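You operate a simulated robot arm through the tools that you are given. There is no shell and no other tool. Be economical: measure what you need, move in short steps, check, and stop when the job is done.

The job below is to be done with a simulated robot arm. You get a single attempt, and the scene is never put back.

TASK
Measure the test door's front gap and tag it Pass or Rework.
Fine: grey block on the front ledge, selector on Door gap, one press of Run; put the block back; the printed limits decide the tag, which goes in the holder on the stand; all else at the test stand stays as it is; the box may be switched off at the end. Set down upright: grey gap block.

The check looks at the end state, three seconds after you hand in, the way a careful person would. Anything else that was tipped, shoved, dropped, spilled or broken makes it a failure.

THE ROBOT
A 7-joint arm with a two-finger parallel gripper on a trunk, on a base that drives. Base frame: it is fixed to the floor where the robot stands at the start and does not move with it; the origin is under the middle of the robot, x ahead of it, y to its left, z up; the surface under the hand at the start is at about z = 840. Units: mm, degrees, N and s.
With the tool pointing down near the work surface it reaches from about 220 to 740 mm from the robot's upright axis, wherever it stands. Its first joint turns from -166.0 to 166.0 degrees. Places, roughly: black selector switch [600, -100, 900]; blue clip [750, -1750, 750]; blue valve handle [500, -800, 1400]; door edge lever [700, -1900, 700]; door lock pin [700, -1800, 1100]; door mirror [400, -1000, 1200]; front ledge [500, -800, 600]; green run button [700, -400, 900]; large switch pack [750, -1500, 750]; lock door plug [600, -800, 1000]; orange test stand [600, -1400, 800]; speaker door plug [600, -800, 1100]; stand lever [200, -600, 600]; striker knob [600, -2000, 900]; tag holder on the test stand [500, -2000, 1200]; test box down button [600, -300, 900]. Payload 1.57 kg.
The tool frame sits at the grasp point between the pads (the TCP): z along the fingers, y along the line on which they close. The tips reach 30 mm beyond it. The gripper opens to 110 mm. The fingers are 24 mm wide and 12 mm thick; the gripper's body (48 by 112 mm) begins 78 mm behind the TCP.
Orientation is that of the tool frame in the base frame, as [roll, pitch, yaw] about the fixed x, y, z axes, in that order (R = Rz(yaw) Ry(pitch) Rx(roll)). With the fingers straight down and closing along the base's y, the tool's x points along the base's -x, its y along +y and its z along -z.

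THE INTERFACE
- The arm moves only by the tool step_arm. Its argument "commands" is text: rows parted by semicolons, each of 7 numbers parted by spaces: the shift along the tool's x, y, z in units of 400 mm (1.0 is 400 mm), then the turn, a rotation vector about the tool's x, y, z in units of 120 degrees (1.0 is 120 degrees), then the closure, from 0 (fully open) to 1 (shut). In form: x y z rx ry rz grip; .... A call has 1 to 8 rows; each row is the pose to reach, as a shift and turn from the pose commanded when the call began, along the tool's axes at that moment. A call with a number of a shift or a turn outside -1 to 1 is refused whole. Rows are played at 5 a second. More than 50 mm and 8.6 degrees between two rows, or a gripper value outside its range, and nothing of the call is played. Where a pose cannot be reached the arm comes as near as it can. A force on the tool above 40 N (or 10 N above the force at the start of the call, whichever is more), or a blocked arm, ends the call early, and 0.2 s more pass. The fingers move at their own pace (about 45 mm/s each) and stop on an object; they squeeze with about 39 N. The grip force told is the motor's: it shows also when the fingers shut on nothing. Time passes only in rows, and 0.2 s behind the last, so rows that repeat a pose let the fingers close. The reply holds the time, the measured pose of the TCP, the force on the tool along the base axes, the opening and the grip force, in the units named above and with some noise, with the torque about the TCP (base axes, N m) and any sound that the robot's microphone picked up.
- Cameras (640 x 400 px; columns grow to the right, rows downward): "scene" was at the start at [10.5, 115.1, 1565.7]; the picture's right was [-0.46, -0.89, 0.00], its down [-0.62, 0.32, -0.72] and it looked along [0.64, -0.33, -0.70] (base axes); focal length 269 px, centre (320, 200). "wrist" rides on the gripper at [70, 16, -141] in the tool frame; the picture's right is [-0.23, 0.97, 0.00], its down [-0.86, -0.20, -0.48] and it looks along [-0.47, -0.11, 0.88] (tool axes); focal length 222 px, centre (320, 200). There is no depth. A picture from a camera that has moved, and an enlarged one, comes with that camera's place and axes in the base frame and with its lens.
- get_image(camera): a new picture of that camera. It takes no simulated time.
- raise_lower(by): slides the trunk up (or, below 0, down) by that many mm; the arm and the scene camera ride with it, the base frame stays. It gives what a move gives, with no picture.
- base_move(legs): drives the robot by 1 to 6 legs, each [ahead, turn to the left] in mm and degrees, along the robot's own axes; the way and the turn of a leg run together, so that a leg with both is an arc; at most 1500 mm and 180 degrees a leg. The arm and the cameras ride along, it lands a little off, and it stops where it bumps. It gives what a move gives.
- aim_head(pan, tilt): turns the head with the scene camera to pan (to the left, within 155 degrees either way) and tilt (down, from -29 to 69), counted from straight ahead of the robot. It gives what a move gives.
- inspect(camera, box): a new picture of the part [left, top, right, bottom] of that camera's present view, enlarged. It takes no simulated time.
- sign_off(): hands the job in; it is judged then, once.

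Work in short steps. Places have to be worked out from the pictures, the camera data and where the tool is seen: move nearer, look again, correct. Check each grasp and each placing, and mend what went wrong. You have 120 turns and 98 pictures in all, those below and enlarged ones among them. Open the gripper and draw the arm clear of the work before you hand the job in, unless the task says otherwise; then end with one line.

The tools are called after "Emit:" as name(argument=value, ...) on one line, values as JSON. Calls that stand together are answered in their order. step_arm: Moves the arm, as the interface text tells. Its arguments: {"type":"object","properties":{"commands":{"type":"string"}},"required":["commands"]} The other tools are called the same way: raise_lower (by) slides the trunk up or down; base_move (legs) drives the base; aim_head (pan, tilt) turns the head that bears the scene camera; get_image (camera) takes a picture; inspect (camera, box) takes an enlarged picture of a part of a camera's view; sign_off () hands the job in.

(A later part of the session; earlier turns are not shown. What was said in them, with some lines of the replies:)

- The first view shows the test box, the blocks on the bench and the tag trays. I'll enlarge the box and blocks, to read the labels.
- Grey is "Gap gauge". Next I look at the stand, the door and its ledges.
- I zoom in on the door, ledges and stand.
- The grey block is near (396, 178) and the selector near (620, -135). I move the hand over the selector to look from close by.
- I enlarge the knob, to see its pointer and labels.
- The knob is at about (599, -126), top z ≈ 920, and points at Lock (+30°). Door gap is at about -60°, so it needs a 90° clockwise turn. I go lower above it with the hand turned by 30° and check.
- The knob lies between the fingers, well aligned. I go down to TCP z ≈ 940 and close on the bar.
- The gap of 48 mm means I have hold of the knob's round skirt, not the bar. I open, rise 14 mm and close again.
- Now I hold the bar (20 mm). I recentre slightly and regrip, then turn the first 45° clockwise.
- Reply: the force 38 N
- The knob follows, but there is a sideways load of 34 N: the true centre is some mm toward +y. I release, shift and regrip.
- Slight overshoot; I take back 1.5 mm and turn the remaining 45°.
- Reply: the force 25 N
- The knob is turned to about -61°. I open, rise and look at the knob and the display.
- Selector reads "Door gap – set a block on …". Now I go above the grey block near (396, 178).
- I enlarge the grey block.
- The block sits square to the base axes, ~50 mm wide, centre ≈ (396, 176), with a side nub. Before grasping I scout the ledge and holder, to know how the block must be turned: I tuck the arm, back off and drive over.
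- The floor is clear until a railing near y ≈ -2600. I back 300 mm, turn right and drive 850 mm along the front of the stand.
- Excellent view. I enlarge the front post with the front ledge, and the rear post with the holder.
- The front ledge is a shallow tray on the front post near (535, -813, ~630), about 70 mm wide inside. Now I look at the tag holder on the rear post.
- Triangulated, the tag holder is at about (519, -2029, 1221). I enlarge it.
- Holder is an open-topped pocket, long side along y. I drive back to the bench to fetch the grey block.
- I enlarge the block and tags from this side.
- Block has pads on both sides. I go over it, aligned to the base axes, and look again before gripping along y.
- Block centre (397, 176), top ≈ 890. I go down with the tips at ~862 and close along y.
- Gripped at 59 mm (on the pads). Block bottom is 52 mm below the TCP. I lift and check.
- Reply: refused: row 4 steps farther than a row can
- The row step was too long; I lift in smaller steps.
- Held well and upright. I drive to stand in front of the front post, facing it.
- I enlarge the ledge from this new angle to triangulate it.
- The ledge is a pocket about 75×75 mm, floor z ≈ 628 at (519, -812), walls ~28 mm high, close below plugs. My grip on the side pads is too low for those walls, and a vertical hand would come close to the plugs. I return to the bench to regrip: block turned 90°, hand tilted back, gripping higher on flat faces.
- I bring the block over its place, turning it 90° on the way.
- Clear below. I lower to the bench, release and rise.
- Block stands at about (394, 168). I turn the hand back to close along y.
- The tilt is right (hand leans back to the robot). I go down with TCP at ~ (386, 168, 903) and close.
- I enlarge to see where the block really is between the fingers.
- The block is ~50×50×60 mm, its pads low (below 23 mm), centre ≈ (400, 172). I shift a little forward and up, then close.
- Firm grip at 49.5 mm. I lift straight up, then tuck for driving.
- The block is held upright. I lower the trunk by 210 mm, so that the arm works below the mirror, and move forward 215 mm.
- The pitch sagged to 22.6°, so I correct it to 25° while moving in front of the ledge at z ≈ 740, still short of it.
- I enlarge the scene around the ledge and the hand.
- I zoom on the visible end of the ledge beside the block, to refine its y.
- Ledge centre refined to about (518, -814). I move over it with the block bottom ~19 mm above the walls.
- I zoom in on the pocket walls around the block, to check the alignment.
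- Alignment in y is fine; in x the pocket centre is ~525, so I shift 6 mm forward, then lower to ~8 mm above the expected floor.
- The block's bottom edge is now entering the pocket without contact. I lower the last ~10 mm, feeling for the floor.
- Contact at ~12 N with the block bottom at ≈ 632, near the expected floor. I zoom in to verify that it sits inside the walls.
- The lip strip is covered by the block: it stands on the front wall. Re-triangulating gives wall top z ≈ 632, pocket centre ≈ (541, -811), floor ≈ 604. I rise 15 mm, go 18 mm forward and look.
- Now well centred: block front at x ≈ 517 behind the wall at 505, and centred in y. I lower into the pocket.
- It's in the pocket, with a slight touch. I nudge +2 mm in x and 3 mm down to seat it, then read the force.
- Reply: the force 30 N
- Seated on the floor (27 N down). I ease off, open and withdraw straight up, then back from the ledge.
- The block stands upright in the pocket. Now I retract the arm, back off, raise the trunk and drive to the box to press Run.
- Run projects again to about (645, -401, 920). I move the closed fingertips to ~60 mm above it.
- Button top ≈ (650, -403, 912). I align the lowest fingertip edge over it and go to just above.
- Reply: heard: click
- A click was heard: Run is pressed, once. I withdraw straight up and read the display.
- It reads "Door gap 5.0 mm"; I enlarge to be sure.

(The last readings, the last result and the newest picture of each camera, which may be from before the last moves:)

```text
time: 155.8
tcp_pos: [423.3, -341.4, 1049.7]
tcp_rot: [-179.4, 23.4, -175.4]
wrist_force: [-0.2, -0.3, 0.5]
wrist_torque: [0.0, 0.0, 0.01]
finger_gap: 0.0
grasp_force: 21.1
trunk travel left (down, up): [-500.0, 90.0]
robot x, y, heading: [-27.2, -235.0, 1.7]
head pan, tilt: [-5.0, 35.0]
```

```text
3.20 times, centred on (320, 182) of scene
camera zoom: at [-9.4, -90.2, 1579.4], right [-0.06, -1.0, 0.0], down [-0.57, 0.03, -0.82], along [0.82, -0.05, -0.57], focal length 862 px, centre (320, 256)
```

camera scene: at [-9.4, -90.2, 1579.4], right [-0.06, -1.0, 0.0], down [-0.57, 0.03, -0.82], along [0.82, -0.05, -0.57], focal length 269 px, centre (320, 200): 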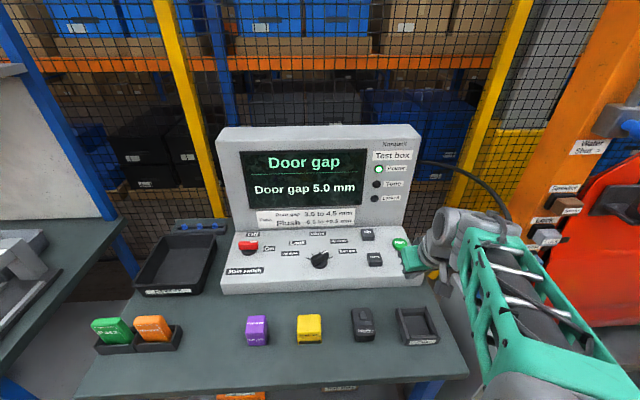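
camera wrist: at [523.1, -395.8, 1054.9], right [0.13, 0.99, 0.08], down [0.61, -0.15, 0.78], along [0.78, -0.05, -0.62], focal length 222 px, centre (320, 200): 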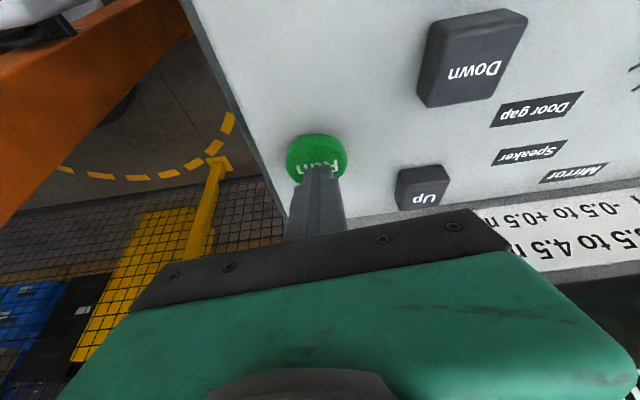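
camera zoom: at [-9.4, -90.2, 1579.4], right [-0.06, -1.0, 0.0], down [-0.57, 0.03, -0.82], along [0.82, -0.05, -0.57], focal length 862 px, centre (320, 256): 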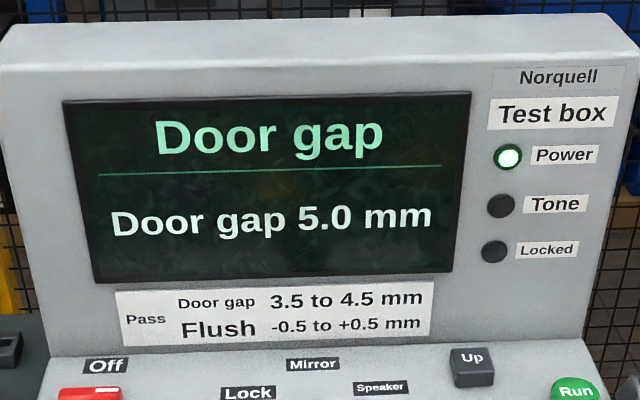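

5.0 mm is above 4.5: Rework. First I fetch the block back: tuck the arm and drive to the ledge again.

Emit:
step_arm(commands="-0.002 0.07 -0.054 0 0 0 0.3; -0.004 0.14 -0.107 0 0 0 0.3; -0.006 0.21 -0.16 0 0 0 0.3; -0.008 0.282 -0.2145 0 0 0 0.3")

Emit:
base_move(legs=[[-315, 0], [0, -91.7], [595, 0], [0, 89]])

Emit:
raise_lower(by=-210)

```text
time: 156.8
tcp_pos: [382.9, -229.8, 1130.9]
tcp_rot: [-179.5, 23.4, -175.5]
wrist_force: [0.1, 1.2, 0.3]
wrist_torque: [-0.03, 0.01, 0.0]
finger_gap: 77.0
grasp_force: 0.0
trunk travel left (down, up): [-500.0, 90.0]
robot x, y, heading: [-28.4, -236.3, 1.6]
head pan, tilt: [-5.0, 35.0]
```

```text
time: 169.5
tcp_pos: [97.8, -820.4, 1131.4]
tcp_rot: [-179.3, 23.4, -174.2]
wrist_force: [0.8, -0.2, 0.7]
wrist_torque: [-0.01, 0.01, 0.04]
finger_gap: 76.8
grasp_force: 0.0
trunk travel left (down, up): [-500.0, 90.0]
robot x, y, heading: [-316.7, -839.4, 3.2]
head pan, tilt: [-5.0, 35.0]
```

```text
time: 171.8
tcp_pos: [98.6, -822.0, 920.8]
tcp_rot: [-179.5, 23.4, -174.2]
wrist_force: [0.7, -0.7, 0.7]
wrist_torque: [0.0, 0.03, 0.01]
finger_gap: 76.8
grasp_force: 0.0
trunk travel left (down, up): [-290.0, 300.0]
robot x, y, heading: [-312.3, -836.4, 2.8]
head pan, tilt: [-5.0, 35.0]
```

I move forward 185 mm while straightening the heading.

Emit:
base_move(legs=[[0, -4], [185, 0]])

```text
time: 173.7
tcp_pos: [283.7, -854.2, 920.8]
tcp_rot: [-179.5, 23.4, -178.2]
wrist_force: [0.1, 0.3, 0.5]
wrist_torque: [0.01, 0.02, -0.01]
finger_gap: 76.7
grasp_force: 0.1
trunk travel left (down, up): [-290.0, 300.0]
robot x, y, heading: [-129.5, -838.2, -1.1]
head pan, tilt: [-5.0, 35.0]
```

I move to the approach pose before the ledge, correcting pitch and yaw.

Emit:
step_arm(commands="-0.042 0.018 0.101 0.001 -0.003 0.002 0.3; -0.084 0.036 0.203 0.002 -0.006 0.004 0.3; -0.125 0.054 0.304 0.003 -0.01 0.007 0.3; -0.167 0.072 0.406 0.004 -0.013 0.009 0.3; -0.209 0.09 0.507 0.005 -0.016 0.0115 0.3; -0.209 0.09 0.507 0.005 -0.016 0.0115 0.3")

Emit:
get_image(camera="wrist")

```text
time: 175.1
tcp_pos: [438.5, -812.1, 766.9]
tcp_rot: [-179.6, 25.4, -179.7]
wrist_force: [0.7, -0.1, -0.5]
wrist_torque: [0.0, -0.01, -0.02]
finger_gap: 77.1
grasp_force: 0.1
trunk travel left (down, up): [-290.0, 300.0]
robot x, y, heading: [-129.4, -836.7, -1.1]
head pan, tilt: [-5.0, 35.0]
```

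```text
23 pictures are left
camera wrist: at [313.0, -796.4, 864.6], right [0.2, 0.97, 0.09], down [0.57, -0.19, 0.8], along [0.8, -0.11, -0.59], focal length 222 px, centre (320, 200)
```

wrist: 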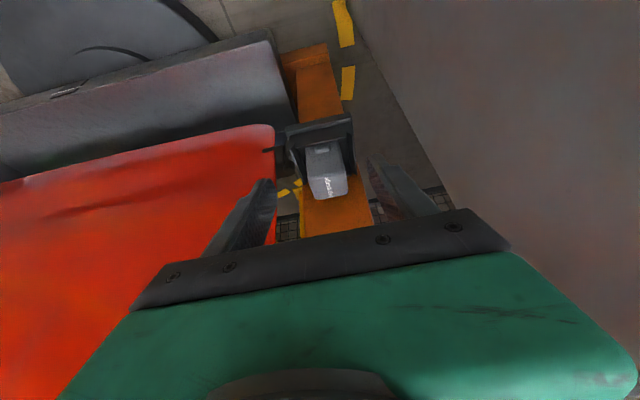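

Same view as when I left it. I go over the block and down to the former grasp pose.

Emit:
step_arm(commands="-0.107 -0.002 0.065 0 0 0 0.35; -0.215 -0.003 0.13 0 0 0 0.35; -0.215 -0.003 0.13 0 0 0 0.35; -0.17 -0.003 0.223 0 0 0 0.35; -0.129 -0.003 0.311 0 0 0 0.35; -0.129 -0.003 0.311 0 0 0 0.35")

Emit:
inspect(camera="wrist", box=[250, 80, 410, 240])

```text
refused: row 2 steps farther than a row can; nothing moved
```

```text
2.50 times, centred on (330, 160) of wrist
camera zoom: at [313.0, -796.4, 864.6], right [0.2, 0.97, 0.09], down [0.57, -0.19, 0.8], along [0.8, -0.11, -0.59], focal length 555 px, centre (295, 300)
```

zoom: 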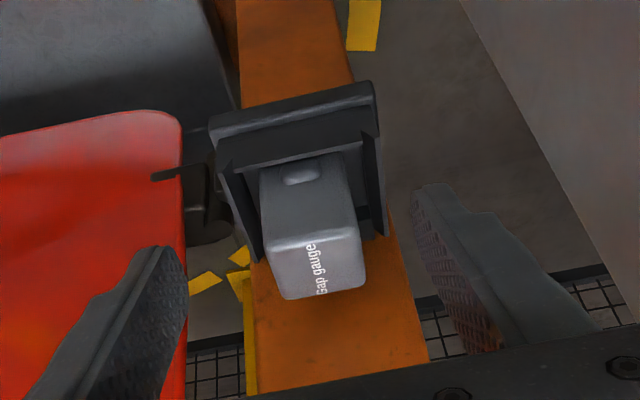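

The block stands centred in the pocket. I repeat the move with shorter rows.

Emit:
step_arm(commands="-0.075 -0.001 0.043 0 0 0 0.35; -0.145 -0.002 0.087 0 0 0 0.35; -0.215 -0.003 0.13 0 0 0 0.35; -0.215 -0.003 0.13 0 0 0 0.35; -0.172 -0.003 0.222 0 0 0 0.35; -0.129 -0.003 0.311 0 0 0 0.35; -0.129 -0.003 0.311 0 0 0 0.35")

Emit:
inspect(camera="wrist", box=[250, 80, 410, 240])

```text
time: 176.7
tcp_pos: [540.8, -816.0, 680.2]
tcp_rot: [-179.5, 25.4, -179.7]
wrist_force: [0.5, -0.3, -0.8]
wrist_torque: [0.0, -0.01, -0.02]
finger_gap: 71.4
grasp_force: 0.0
trunk travel left (down, up): [-290.0, 300.0]
robot x, y, heading: [-131.9, -837.6, -1.3]
head pan, tilt: [-5.0, 35.0]
```

```text
2.50 times, centred on (330, 160) of wrist
camera zoom: at [414.9, -801.1, 777.2], right [0.2, 0.97, 0.09], down [0.57, -0.19, 0.8], along [0.8, -0.11, -0.59], focal length 555 px, centre (295, 300)
```

zoom: 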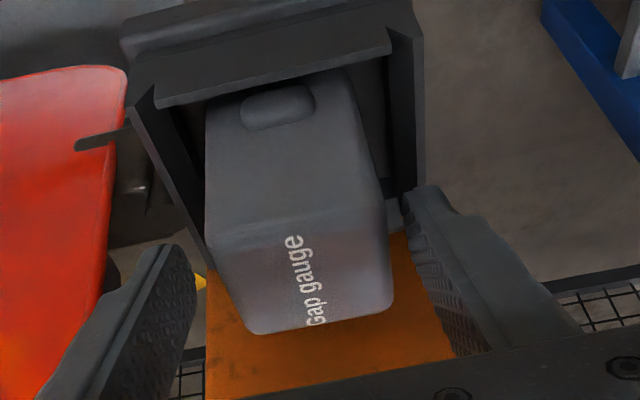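

Well placed. I go 4 mm lower, close and check the grip.

Emit:
step_arm(commands="0.003 0.003 0.01 0 0 0 0.35; 0.003 0.003 0.01 0 0 0 0.6; 0.003 0.003 0.01 0 0 0 1; 0.003 0.003 0.01 0 0 0 1; 0.003 0.003 0.01 0 0 0 1")

Emit:
step_arm(commands="-0.043 0 -0.09 0 0 0 1; -0.086 0 -0.18 0 0 0 1; -0.09 0 -0.2 0 0 0 1; 0.01 0 -0.25 0 0 0 1; 0.11 0 -0.3 0 0 0 1; 0.14 0 -0.4 0 0 0 1; 0.17 0 -0.5 0 0 0 1; 0.2 0 -0.6 0 0 0 1")

Emit:
get_image(camera="wrist")

```text
time: 177.9
tcp_pos: [540.9, -815.0, 673.9]
tcp_rot: [-179.4, 25.4, -179.6]
wrist_force: [1.0, 2.5, 0.9]
wrist_torque: [0.25, -0.01, -0.09]
finger_gap: 49.6
grasp_force: 37.5
trunk travel left (down, up): [-290.0, 300.0]
robot x, y, heading: [-130.8, -841.9, -1.3]
head pan, tilt: [-5.0, 35.0]
```

```text
time: 179.7
tcp_pos: [367.9, -814.9, 857.9]
tcp_rot: [-179.5, 25.4, -179.5]
wrist_force: [-0.1, 0.7, -2.5]
wrist_torque: [0.01, 0.05, 0.01]
finger_gap: 49.5
grasp_force: 39.1
trunk travel left (down, up): [-290.0, 300.0]
robot x, y, heading: [-130.4, -838.3, -1.2]
head pan, tilt: [-5.0, 35.0]
```

```text
20 pictures are left
camera wrist: at [242.7, -799.8, 956.1], right [0.2, 0.98, 0.09], down [0.57, -0.19, 0.8], along [0.8, -0.11, -0.59], focal length 222 px, centre (320, 200)
```

wrist: 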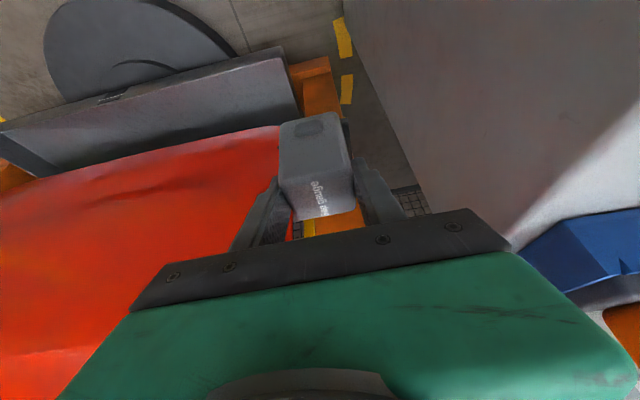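

Block held and lifted. I back off, raise the trunk, and drive back to the bench.

Emit:
base_move(legs=[[-210, 0]])

Emit:
raise_lower(by=210)

Emit:
base_move(legs=[[0, -88.8], [-860, 0], [0, 90], [300, 0]])

```text
time: 181.4
tcp_pos: [151.1, -811.0, 858.8]
tcp_rot: [-179.6, 25.4, -179.6]
wrist_force: [-0.3, 0.3, -1.5]
wrist_torque: [0.0, -0.03, 0.05]
finger_gap: 49.9
grasp_force: 38.6
trunk travel left (down, up): [-290.0, 300.0]
robot x, y, heading: [-346.6, -835.1, -0.9]
head pan, tilt: [-5.0, 35.0]
```

```text
time: 183.7
tcp_pos: [151.8, -811.6, 1069.1]
tcp_rot: [-179.5, 25.4, -179.6]
wrist_force: [-0.2, 0.4, -1.9]
wrist_torque: [0.04, -0.03, 0.0]
finger_gap: 49.7
grasp_force: 38.1
trunk travel left (down, up): [-500.0, 90.0]
robot x, y, heading: [-345.4, -832.4, -1.2]
head pan, tilt: [-5.0, 35.0]
```

```text
time: 197.4
tcp_pos: [430.1, 62.7, 1068.6]
tcp_rot: [-179.5, 25.3, -179.0]
wrist_force: [-0.4, 0.0, -1.9]
wrist_torque: [0.01, -0.02, -0.01]
finger_gap: 49.7
grasp_force: 39.2
trunk travel left (down, up): [-500.0, 90.0]
robot x, y, heading: [-70.9, 32.9, -0.8]
head pan, tilt: [-5.0, 35.0]
```

I carry it toward its place while turning the block back by 90° about the vertical.

Emit:
step_arm(commands="0.008 0.032 -0.004 -0.0293 0 -0.0617 1; 0.017 0.065 -0.008 -0.0586 0 -0.1234 1; 0.025 0.097 -0.012 -0.0879 0 -0.1851 1; 0.034 0.13 -0.016 -0.1172 0 -0.2468 1; 0.042 0.162 -0.02 -0.1465 0 -0.3085 1; 0.05 0.195 -0.024 -0.1758 0 -0.3702 1; 0.06 0.227 -0.028 -0.2051 0 -0.4319 1; 0.068 0.26 -0.032 -0.2344 0 -0.4936 1")

Emit:
step_arm(commands="0 0 0 -0.0293 0 -0.0617 1; 0 0 0 -0.0586 0 -0.1234 1; 0 0 0 -0.0876 0 -0.1834 1; 0 0 0 -0.0876 0 -0.1834 1")

Emit:
get_image(camera="wrist")

```text
time: 199.2
tcp_pos: [397.9, 164.3, 1068.9]
tcp_rot: [-179.9, 25.1, -113.5]
wrist_force: [0.3, 0.2, -2.4]
wrist_torque: [0.02, -0.04, -0.01]
finger_gap: 49.5
grasp_force: 39.2
trunk travel left (down, up): [-500.0, 90.0]
robot x, y, heading: [-67.7, 31.9, -0.5]
head pan, tilt: [-5.0, 35.0]
```

```text
time: 200.2
tcp_pos: [398.2, 165.4, 1067.6]
tcp_rot: [180.0, 25.0, -89.3]
wrist_force: [0.2, -0.3, -2.2]
wrist_torque: [0.01, 0.0, 0.02]
finger_gap: 49.6
grasp_force: 38.9
trunk travel left (down, up): [-500.0, 90.0]
robot x, y, heading: [-67.7, 34.2, -0.6]
head pan, tilt: [-5.0, 35.0]
```

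```text
19 pictures are left
camera wrist: at [381.9, 40.6, 1166.7], right [-0.98, 0.19, 0.1], down [0.19, 0.58, 0.79], along [0.1, 0.79, -0.6], focal length 222 px, centre (320, 200)
```

wrist: 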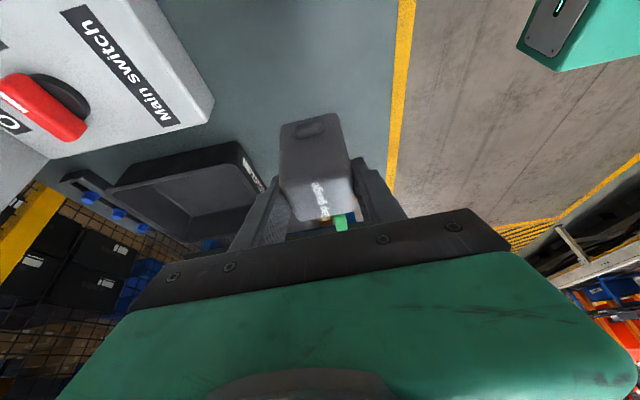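

Good. I lower straight down to ~3 mm above the bench.

Emit:
step_arm(commands="0.041 0 0.09 0 0 0 1; 0.082 0 0.18 0 0 0 1; 0.123 0 0.27 0 0 0 1; 0.1635 0 0.3595 0 0 0 1; 0.1635 0 0.3595 0 0 0 1")

Emit:
step_arm(commands="0.003 0 0.006 0 0 0 1; 0.0055 0 0.012 0 0 0 1; 0.0055 0 0.012 0 0 0 1")

```text
time: 201.4
tcp_pos: [395.4, 165.8, 909.7]
tcp_rot: [179.8, 25.0, -89.2]
wrist_force: [0.6, -0.6, -2.1]
wrist_torque: [0.02, -0.04, 0.01]
finger_gap: 49.7
grasp_force: 38.7
trunk travel left (down, up): [-500.0, 90.0]
robot x, y, heading: [-68.6, 33.8, -0.7]
head pan, tilt: [-5.0, 35.0]
```

```text
time: 202.2
tcp_pos: [396.8, 165.9, 904.8]
tcp_rot: [180.0, 25.0, -89.3]
wrist_force: [-0.7, 0.0, 1.9]
wrist_torque: [0.03, -0.08, -0.01]
finger_gap: 49.6
grasp_force: 39.0
trunk travel left (down, up): [-500.0, 90.0]
robot x, y, heading: [-68.9, 33.9, -0.4]
head pan, tilt: [-5.0, 35.0]
```

The block touches the bench. I release, rise and look.

Emit:
step_arm(commands="0 0 0 0 0 0 0.3; 0 0 0 0 0 0 0.2; 0 0 0 0 0 0 0.2; -0.045 0 -0.09 0 0 0 0.2; -0.09 0 -0.18 0 0 0 0.2; -0.135 0 -0.28 0 0 0 0.2; -0.18 0 -0.38 0 0 0 0.2")

Emit:
get_image(camera="wrist")

```text
time: 203.8
tcp_pos: [397.2, 164.4, 1073.2]
tcp_rot: [179.8, 24.8, -89.4]
wrist_force: [-0.2, 0.5, -0.1]
wrist_torque: [-0.04, -0.01, 0.03]
finger_gap: 87.8
grasp_force: 0.0
trunk travel left (down, up): [-500.0, 90.0]
robot x, y, heading: [-69.3, 33.9, -0.5]
head pan, tilt: [-5.0, 35.0]
```

```text
18 pictures are left
camera wrist: at [381.4, 41.3, 1171.5], right [-0.98, 0.19, 0.1], down [0.19, 0.58, 0.79], along [0.1, 0.79, -0.6], focal length 222 px, centre (320, 200)
```

wrist: 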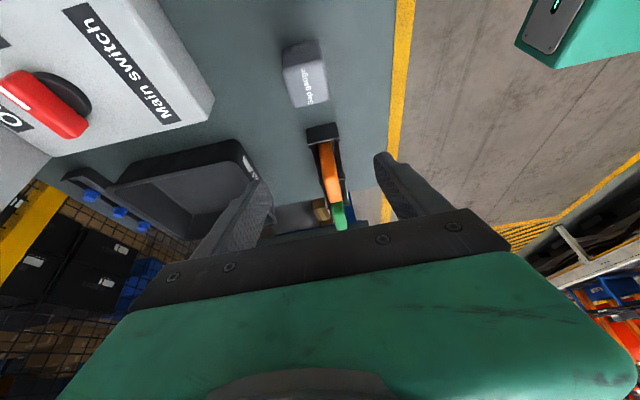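

Block is back, upright, at its place. Now the orange Rework tag near (390, 318): I turn the hand back to closing along y, and move toward it.

Emit:
step_arm(commands="-0.044 0.008 0.02 0.0293 0 0.0617 0.1; -0.088 0.016 0.04 0.0586 0 0.1234 0.1; -0.131 0.024 0.061 0.0879 0 0.1851 0.1; -0.175 0.032 0.081 0.1172 0 0.2468 0.1; -0.219 0.04 0.101 0.1465 0 0.3085 0.1; -0.263 0.048 0.121 0.1758 0 0.3702 0.1; -0.306 0.056 0.142 0.2051 0 0.4319 0.1; -0.35 0.064 0.162 0.2344 0 0.4936 0.1")

Emit:
step_arm(commands="0 0 0 0.0293 0 0.0617 0.1; 0 0 0 0.0586 0 0.1234 0.1; 0 0 0 0.0876 0 0.1834 0.1; 0 0 0 0.0876 0 0.1834 0.1")

Emit:
get_image(camera="wrist")

```text
time: 205.6
tcp_pos: [367.9, 319.8, 1072.3]
tcp_rot: [-179.6, 25.2, -154.8]
wrist_force: [-0.7, -0.1, 1.0]
wrist_torque: [-0.01, -0.01, 0.01]
finger_gap: 99.2
grasp_force: 0.2
trunk travel left (down, up): [-500.0, 90.0]
robot x, y, heading: [-70.7, 34.6, -0.5]
head pan, tilt: [-5.0, 35.0]
```

```text
time: 206.6
tcp_pos: [370.1, 320.6, 1072.7]
tcp_rot: [-179.4, 25.3, -179.0]
wrist_force: [0.4, -0.2, -0.3]
wrist_torque: [-0.01, 0.01, -0.04]
finger_gap: 99.2
grasp_force: 0.0
trunk travel left (down, up): [-500.0, 90.0]
robot x, y, heading: [-69.5, 31.5, -0.5]
head pan, tilt: [-5.0, 35.0]
```

```text
17 pictures are left
camera wrist: at [244.5, 335.2, 1170.6], right [0.19, 0.98, 0.09], down [0.57, -0.19, 0.8], along [0.8, -0.1, -0.59], focal length 222 px, centre (320, 200)
```

wrist: 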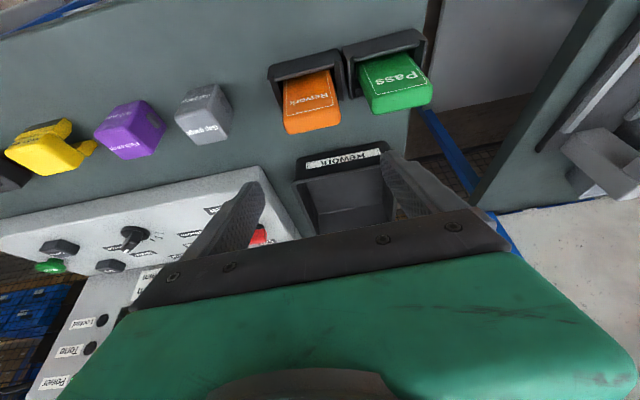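

I enlarge the tags.

Emit:
inspect(camera="wrist", box=[260, 30, 440, 140])

```text
3.56 times, centred on (350, 85) of wrist
camera zoom: at [244.5, 335.2, 1170.6], right [0.19, 0.98, 0.09], down [0.57, -0.19, 0.8], along [0.8, -0.1, -0.59], focal length 790 px, centre (213, 609)
```

zoom: 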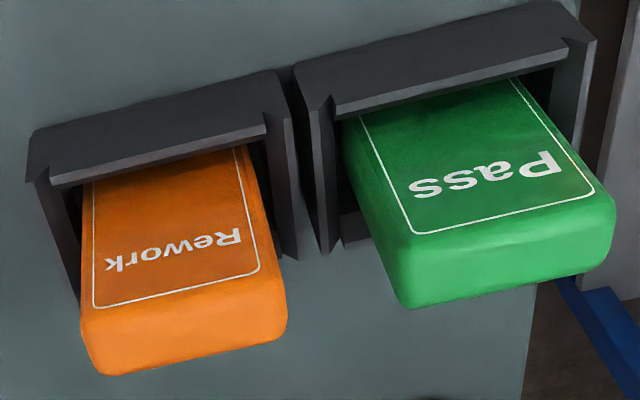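

The tag is ~60×21 mm, centre ≈ (392, 319), top ≈ 950, holder walls ≈ 870; the Pass tag is 36 mm away. I lower around it, opening 80 mm.

Emit:
step_arm(commands="0.03 -0.002 0.088 0 0 0 0.27; 0.06 -0.003 0.175 0 0 0 0.27; 0.095 -0.004 0.262 0 0 0 0.27; 0.126 -0.005 0.3495 0 0 0 0.27; 0.126 -0.005 0.3495 0 0 0 0.27")

Emit:
get_image(camera="wrist")

```text
time: 207.8
tcp_pos: [384.4, 317.4, 923.8]
tcp_rot: [-179.4, 25.4, -179.0]
wrist_force: [0.7, 0.3, -0.1]
wrist_torque: [0.0, 0.05, 0.0]
finger_gap: 80.3
grasp_force: 0.0
trunk travel left (down, up): [-500.0, 90.0]
robot x, y, heading: [-67.1, 31.5, -0.7]
head pan, tilt: [-5.0, 35.0]
```

```text
15 pictures are left
camera wrist: at [258.2, 332.8, 1022.0], right [0.19, 0.98, 0.09], down [0.57, -0.19, 0.8], along [0.8, -0.1, -0.59], focal length 222 px, centre (320, 200)
```

wrist: 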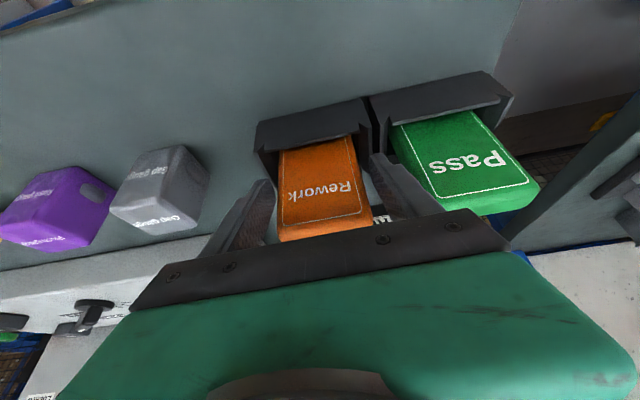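

Tag lies between the fingers. I close and lift it straight out.

Emit:
step_arm(commands="0 0 0 0 0 0 0.5; 0 0 0 0 0 0 1; 0 0 0 0 0 0 1; 0 0 0 0 0 0 1")

Emit:
step_arm(commands="-0.05 0 -0.105 0 0 0 1; -0.1 0 -0.21 0 0 0 1; -0.15 0 -0.315 0 0 0 1; -0.2 0 -0.42 0 0 0 1; -0.2 -0.1 -0.47 0 0 0 1; -0.2 -0.2 -0.52 0 0 0 1; -0.2 -0.3 -0.57 0 0 0 1; -0.2 -0.4 -0.62 0 0 0 1")

Emit:
get_image(camera="wrist")

```text
time: 208.8
tcp_pos: [383.5, 317.9, 925.7]
tcp_rot: [-179.4, 25.3, -179.1]
wrist_force: [0.2, -1.2, -0.4]
wrist_torque: [0.05, -0.01, -0.03]
finger_gap: 65.3
grasp_force: 38.5
trunk travel left (down, up): [-500.0, 90.0]
robot x, y, heading: [-68.2, 31.7, -0.6]
head pan, tilt: [-5.0, 35.0]
```

```text
time: 210.6
tcp_pos: [346.8, 160.9, 1182.7]
tcp_rot: [-179.6, 25.3, -179.1]
wrist_force: [0.5, -0.5, -1.3]
wrist_torque: [-0.03, 0.01, -0.05]
finger_gap: 65.6
grasp_force: 38.6
trunk travel left (down, up): [-500.0, 90.0]
robot x, y, heading: [-69.6, 29.4, -0.4]
head pan, tilt: [-5.0, 35.0]
```

```text
14 pictures are left
camera wrist: at [222.3, 176.1, 1280.4], right [0.19, 0.98, 0.09], down [0.57, -0.19, 0.8], along [0.8, -0.1, -0.59], focal length 222 px, centre (320, 200)
```

wrist: 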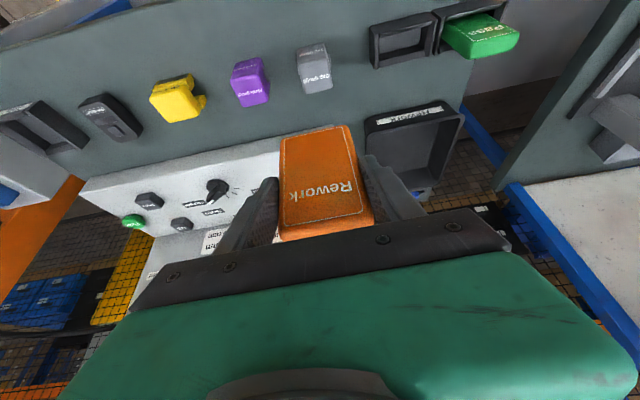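

Rework tag held. I centre the arm, then drive along to face the rear post (robot y ≈ -1900), raising the trunk by 90 mm.

Emit:
step_arm(commands="0 -0.0825 0 0 0 0 1; 0 -0.165 0 0 0 0 1; 0 -0.2475 0 0 0 0 1; 0 -0.33 0 0 0 0 1")

Emit:
base_move(legs=[[-275, 0], [0, -89.6], [965, 0], [965, 0], [0, 90]])

Emit:
raise_lower(by=90)

```text
time: 211.6
tcp_pos: [353.1, 27.8, 1182.9]
tcp_rot: [-179.4, 25.3, -179.0]
wrist_force: [-0.9, -0.1, -1.3]
wrist_torque: [0.03, 0.01, 0.01]
finger_gap: 65.6
grasp_force: 38.7
trunk travel left (down, up): [-500.0, 90.0]
robot x, y, heading: [-68.5, 31.3, -0.8]
head pan, tilt: [-5.0, 35.0]
```

```text
time: 230.2
tcp_pos: [78.2, -1836.8, 1183.1]
tcp_rot: [-179.3, 25.3, -177.1]
wrist_force: [-0.1, 0.6, -0.8]
wrist_torque: [-0.01, 0.0, 0.01]
finger_gap: 65.2
grasp_force: 39.0
trunk travel left (down, up): [-500.0, 90.0]
robot x, y, heading: [-343.7, -1843.4, 1.6]
head pan, tilt: [-5.0, 35.0]
```

```text
time: 231.5
tcp_pos: [78.5, -1834.5, 1272.4]
tcp_rot: [-179.5, 25.3, -177.1]
wrist_force: [1.0, -0.3, -1.0]
wrist_torque: [0.0, 0.02, 0.01]
finger_gap: 65.4
grasp_force: 38.9
trunk travel left (down, up): [-590.0, 0.0]
robot x, y, heading: [-343.6, -1847.5, 1.6]
head pan, tilt: [-5.0, 35.0]
```

I straighten and move forward 240 mm, then look with the wrist and head cameras.

Emit:
base_move(legs=[[0, -3], [240, 0]])

Emit:
aim_head(pan=-20, tilt=30)

Emit:
get_image(camera="scene")

```text
time: 233.6
tcp_pos: [316.9, -1863.6, 1272.7]
tcp_rot: [-179.3, 25.3, -180.0]
wrist_force: [0.2, 0.3, -1.0]
wrist_torque: [-0.02, 0.0, 0.05]
finger_gap: 65.4
grasp_force: 39.5
trunk travel left (down, up): [-590.0, 0.0]
robot x, y, heading: [-109.0, -1852.0, -1.6]
head pan, tilt: [-5.0, 35.0]
```

```text
time: 234.4
tcp_pos: [314.1, -1863.4, 1272.8]
tcp_rot: [-179.5, 25.4, -180.0]
wrist_force: [0.0, -0.2, -0.9]
wrist_torque: [0.0, -0.02, -0.03]
finger_gap: 65.6
grasp_force: 39.2
trunk travel left (down, up): [-590.0, 0.0]
robot x, y, heading: [-107.6, -1849.0, -1.2]
head pan, tilt: [-20.0, 30.0]
```

```text
13 pictures are left
camera scene: at [-81.1, -1730.7, 1677.2], right [-0.37, -0.93, 0.0], down [-0.47, 0.18, -0.87], along [0.81, -0.32, -0.5], focal length 269 px, centre (320, 200)
```

scene: 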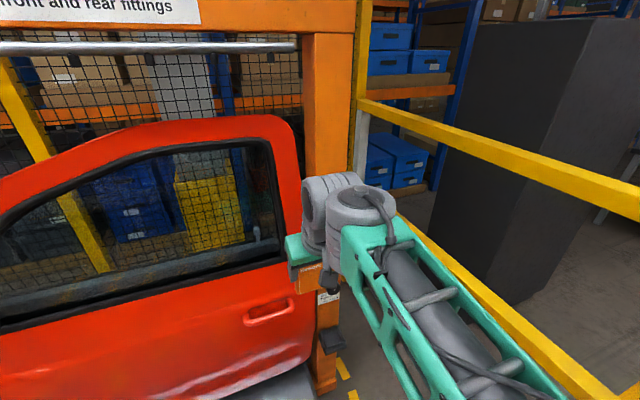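

The arm hides the holder here. I move the tag to a point in front of and above the holder, then use the wrist camera.

Emit:
step_arm(commands="-0.069 -0.081 0.001 0 0 0 1; -0.138 -0.162 0.003 0 0 0 1; -0.208 -0.243 0.004 0 0 0 1; -0.277 -0.324 0.005 0 0 0 1; -0.346 -0.405 0.0065 0 0 0 1; -0.346 -0.405 0.0065 0 0 0 1")

Emit:
get_image(camera="wrist")

```text
time: 235.8
tcp_pos: [439.2, -2025.3, 1329.0]
tcp_rot: [-179.4, 25.2, -180.0]
wrist_force: [0.4, -0.1, -2.0]
wrist_torque: [-0.01, 0.0, 0.0]
finger_gap: 65.5
grasp_force: 39.6
trunk travel left (down, up): [-590.0, 0.0]
robot x, y, heading: [-107.1, -1854.2, -1.5]
head pan, tilt: [-20.0, 30.0]
```

```text
12 pictures are left
camera wrist: at [315.0, -2008.4, 1426.0], right [0.21, 0.97, 0.09], down [0.57, -0.19, 0.8], along [0.8, -0.12, -0.59], focal length 222 px, centre (320, 200)
```

wrist: 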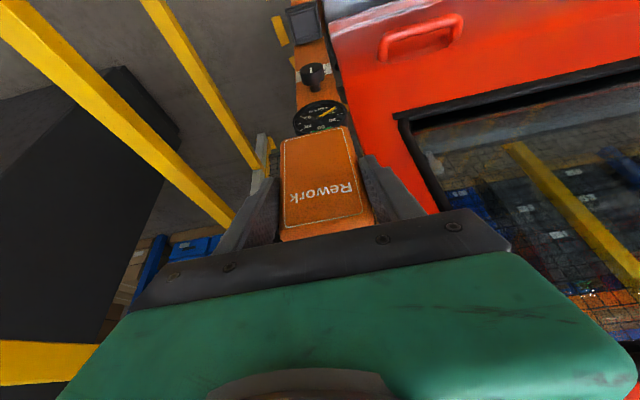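

The holder is hidden right behind the tag, as expected. I go 60 mm up and forward so it shows below the tag.

Emit:
step_arm(commands="-0.05 0 -0.09 0 0 0 1; -0.1 0 -0.1 0 0 0 1; -0.2 0 -0.0715 0 0 0 1; -0.2 0 -0.0715 0 0 0 1")

Emit:
inspect(camera="wrist", box=[240, 40, 400, 160])

```text
time: 236.8
tcp_pos: [480.6, -2035.8, 1368.0]
tcp_rot: [-179.4, 25.3, 180.0]
wrist_force: [1.0, 0.0, -1.7]
wrist_torque: [-0.01, 0.01, -0.03]
finger_gap: 65.4
grasp_force: 39.1
out of reach, approached as far as the arm can: row 2, 3
trunk travel left (down, up): [-590.0, 0.0]
robot x, y, heading: [-110.3, -1854.0, -1.8]
head pan, tilt: [-20.0, 30.0]
```

```text
3.33 times, centred on (320, 100) of wrist
camera zoom: at [356.4, -2018.3, 1465.7], right [0.21, 0.97, 0.09], down [0.57, -0.19, 0.8], along [0.8, -0.12, -0.59], focal length 740 px, centre (320, 533)
```

zoom: 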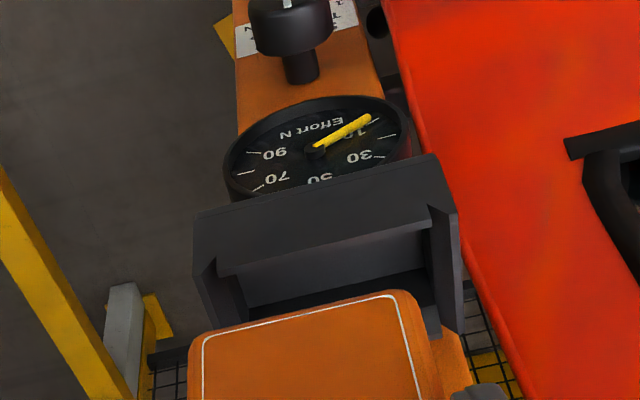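

Front lip of the holder: (506, -2028.6, 1235), inside ~76 × 45 mm. The arm was at its reach limit, so I draw back a little and drive 70 mm nearer.

Emit:
step_arm(commands="0.06 0 0.015 0 0 0 1; 0.12 0 0.03 0 0 0 1; 0.189 0 0.049 0 0 0 1; 0.189 0 0.049 0 0 0 1")

Emit:
base_move(legs=[[70, 0]])

```text
time: 237.8
tcp_pos: [438.3, -2025.7, 1341.3]
tcp_rot: [-179.5, 25.4, 180.0]
wrist_force: [-0.2, 0.7, -0.8]
wrist_torque: [0.03, 0.01, 0.02]
finger_gap: 65.8
grasp_force: 38.7
trunk travel left (down, up): [-590.0, 0.0]
robot x, y, heading: [-108.4, -1857.6, -1.6]
head pan, tilt: [-20.0, 30.0]
```

```text
time: 238.8
tcp_pos: [512.8, -2025.9, 1342.2]
tcp_rot: [-179.5, 25.2, -179.9]
wrist_force: [0.2, -0.4, -0.5]
wrist_torque: [0.0, 0.04, -0.02]
finger_gap: 65.4
grasp_force: 39.5
trunk travel left (down, up): [-590.0, 0.0]
robot x, y, heading: [-37.6, -1852.1, -1.7]
head pan, tilt: [-20.0, 30.0]
```

The tag is now above the holder (bottom ≈ 1274). I check the alignment from the wrist camera.

Emit:
inspect(camera="wrist", box=[250, 60, 400, 160])

```text
4.00 times, centred on (325, 110) of wrist
camera zoom: at [385.6, -2009.8, 1439.0], right [0.21, 0.97, 0.09], down [0.57, -0.2, 0.8], along [0.8, -0.12, -0.59], focal length 888 px, centre (300, 560)
```

zoom: 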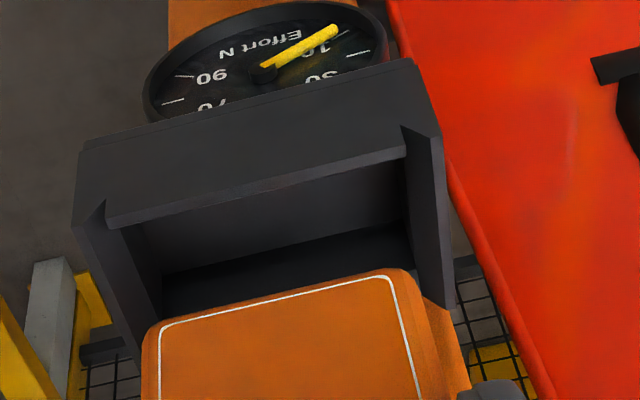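

Alignment: tag front at 510 and lip at 506; I shift +8 in x, -2 in y, then lower to just entering.

Emit:
step_arm(commands="-0.018 -0.005 0.0085 0 0 0 1; -0.018 -0.005 0.0085 0 0 0 1; 0.003 -0.005 0.054 0 0 0 1; 0.0247 -0.005 0.099 0 0 0 1; 0.0247 -0.005 0.099 0 0 0 1")

Emit:
inspect(camera="wrist", box=[250, 60, 400, 160])

```text
time: 240.0
tcp_pos: [517.4, -2029.3, 1303.6]
tcp_rot: [-179.6, 25.4, 180.0]
wrist_force: [0.9, 0.2, -0.6]
wrist_torque: [-0.02, -0.01, 0.02]
finger_gap: 65.3
grasp_force: 38.8
trunk travel left (down, up): [-590.0, 0.0]
robot x, y, heading: [-39.3, -1854.1, -1.4]
head pan, tilt: [-20.0, 30.0]
```

```text
4.00 times, centred on (325, 110) of wrist
camera zoom: at [392.4, -2012.6, 1399.9], right [0.21, 0.97, 0.09], down [0.57, -0.19, 0.8], along [0.8, -0.12, -0.59], focal length 888 px, centre (300, 560)
```

zoom: 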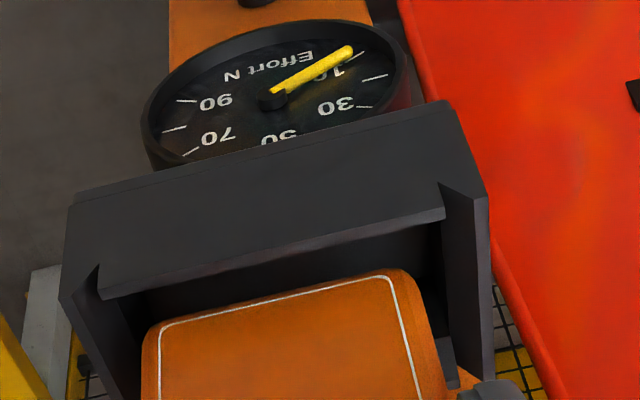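

Aligned within ~1 mm in y and 11 mm behind the lip. I lower slowly until it touches the floor.

Emit:
step_arm(commands="0.016 0 0.034 0 0 0 1; 0.021 0 0.045 0 0 0 1; 0.0265 0 0.0565 0 0 0 1; 0.0265 0 0.0565 0 0 0 1")

```text
time: 241.0
tcp_pos: [517.2, -2030.4, 1277.7]
tcp_rot: [-179.5, 25.3, -180.0]
wrist_force: [0.4, -0.2, -1.1]
wrist_torque: [0.01, 0.04, 0.01]
finger_gap: 65.4
grasp_force: 39.0
trunk travel left (down, up): [-590.0, 0.0]
robot x, y, heading: [-36.4, -1852.5, -1.8]
head pan, tilt: [-20.0, 30.0]
```

No contact yet; I continue in small steps.

Emit:
step_arm(commands="0.0032 0 0.0068 0 0 0 1; 0.0064 0 0.0136 0 0 0 1; 0.0064 0 0.0136 0 0 0 1")

Emit:
inspect(camera="wrist", box=[240, 80, 420, 220])

```text
time: 241.8
tcp_pos: [516.7, -2029.1, 1275.5]
tcp_rot: [-179.4, 25.7, -179.9]
wrist_force: [2.0, -1.0, 20.1]
wrist_torque: [0.6, -0.24, -0.03]
finger_gap: 65.5
grasp_force: 38.7
trunk travel left (down, up): [-590.0, 0.0]
robot x, y, heading: [-35.1, -1853.8, -1.5]
head pan, tilt: [-20.0, 30.0]
```

```text
2.86 times, centred on (330, 150) of wrist
camera zoom: at [391.2, -2012.3, 1371.8], right [0.21, 0.97, 0.09], down [0.56, -0.19, 0.8], along [0.8, -0.12, -0.59], focal length 635 px, centre (291, 343)
```

zoom: 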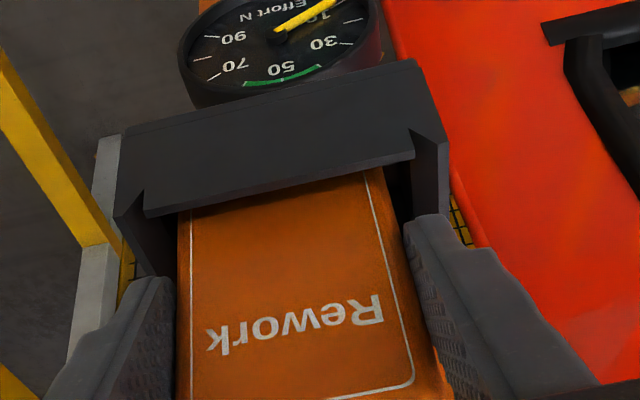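

The tag is well inside the holder and touches down with 20 N. I ease up 2 mm, open gently and look.

Emit:
step_arm(commands="-0.0055 0 -0.0118 0 0 0 1; -0.0055 0 -0.0118 0 0 0 1; -0.0055 0 -0.0118 0 0 0 0.35; -0.0055 0 -0.0118 0 0 0 0.3; -0.0055 0 -0.0118 0 0 0 0.3")

Emit:
get_image(camera="wrist")

```text
time: 243.0
tcp_pos: [514.7, -2028.4, 1275.3]
tcp_rot: [-179.5, 25.3, -180.0]
wrist_force: [0.9, 0.0, -0.7]
wrist_torque: [0.02, 0.0, 0.0]
finger_gap: 76.7
grasp_force: 0.0
trunk travel left (down, up): [-590.0, 0.0]
robot x, y, heading: [-34.7, -1856.3, -1.3]
head pan, tilt: [-20.0, 30.0]
```

```text
7 pictures are left
camera wrist: at [391.4, -2012.1, 1373.0], right [0.21, 0.97, 0.09], down [0.57, -0.2, 0.8], along [0.8, -0.12, -0.59], focal length 222 px, centre (320, 200)
```

wrist: 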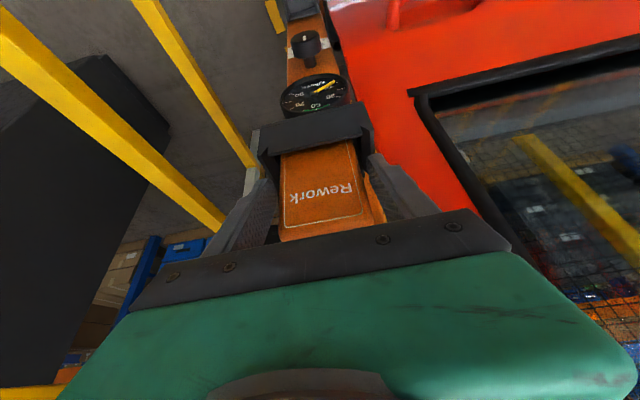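

Tag stands in the holder. I withdraw along the finger axis, then back away.

Emit:
step_arm(commands="0 0 -0.08 0 0 0 0.3; 0 0 -0.17 0 0 0 0.3; 0 0 -0.26 0 0 0 0.3; 0.08 0 -0.32 0 0 0 0.3; 0.17 0.03 -0.36 0 0 0 0.3; 0.26 0.06 -0.4 0 0 0 0.3")

Emit:
base_move(legs=[[-280, 0]])

Emit:
get_image(camera="wrist")

```text
time: 244.4
tcp_pos: [356.9, -2002.9, 1378.0]
tcp_rot: [-179.4, 25.3, -179.9]
wrist_force: [0.8, -0.4, -0.3]
wrist_torque: [-0.03, -0.02, -0.05]
finger_gap: 77.0
grasp_force: 0.1
trunk travel left (down, up): [-590.0, 0.0]
robot x, y, heading: [-33.8, -1856.0, -1.3]
head pan, tilt: [-20.0, 30.0]
```

```text
time: 246.4
tcp_pos: [76.3, -1998.9, 1379.1]
tcp_rot: [-179.5, 25.3, 179.9]
wrist_force: [-0.2, -0.6, 0.4]
wrist_torque: [-0.01, -0.04, 0.01]
finger_gap: 76.7
grasp_force: 0.1
trunk travel left (down, up): [-590.0, 0.0]
robot x, y, heading: [-318.2, -1844.3, -1.5]
head pan, tilt: [-20.0, 30.0]
```

```text
6 pictures are left
camera wrist: at [-49.3, -1980.8, 1476.6], right [0.21, 0.97, 0.09], down [0.57, -0.2, 0.8], along [0.8, -0.12, -0.59], focal length 222 px, centre (320, 200)
```

wrist: 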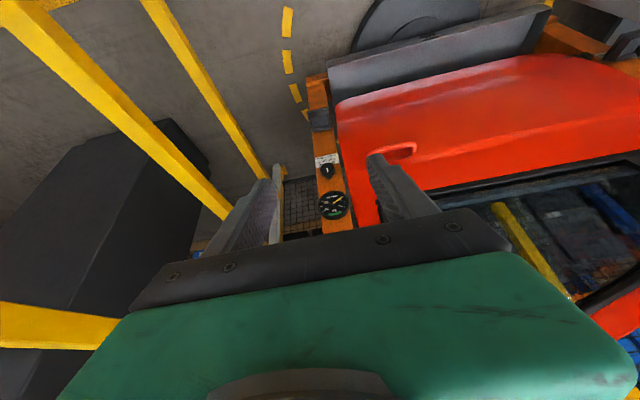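

I check the tag with the scene camera.

Emit:
inspect(camera="scene", box=[240, 80, 400, 300])

```text
1.82 times, centred on (320, 190) of scene
camera zoom: at [-293.1, -1725.0, 1677.2], right [-0.37, -0.93, 0.0], down [-0.46, 0.18, -0.87], along [0.81, -0.32, -0.5], focal length 490 px, centre (320, 218)
```

zoom: 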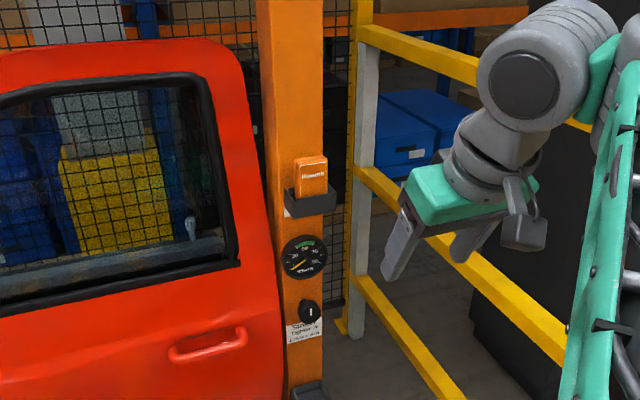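

The Rework tag stands upright in the holder. The grey block is back at its place on the bench, and the arm is clear and open. I hand in.

Emit:
sign_off()

```text
The job is handed in.
```

The front door gap measured 5.0 mm, outside the printed 3.5 to 4.5 mm limits, so the Rework tag is in the holder on the stand. The grey block is back upright in its place on the bench, and Run was pressed once. I left the test box switched on, with the selector still on Door gap.
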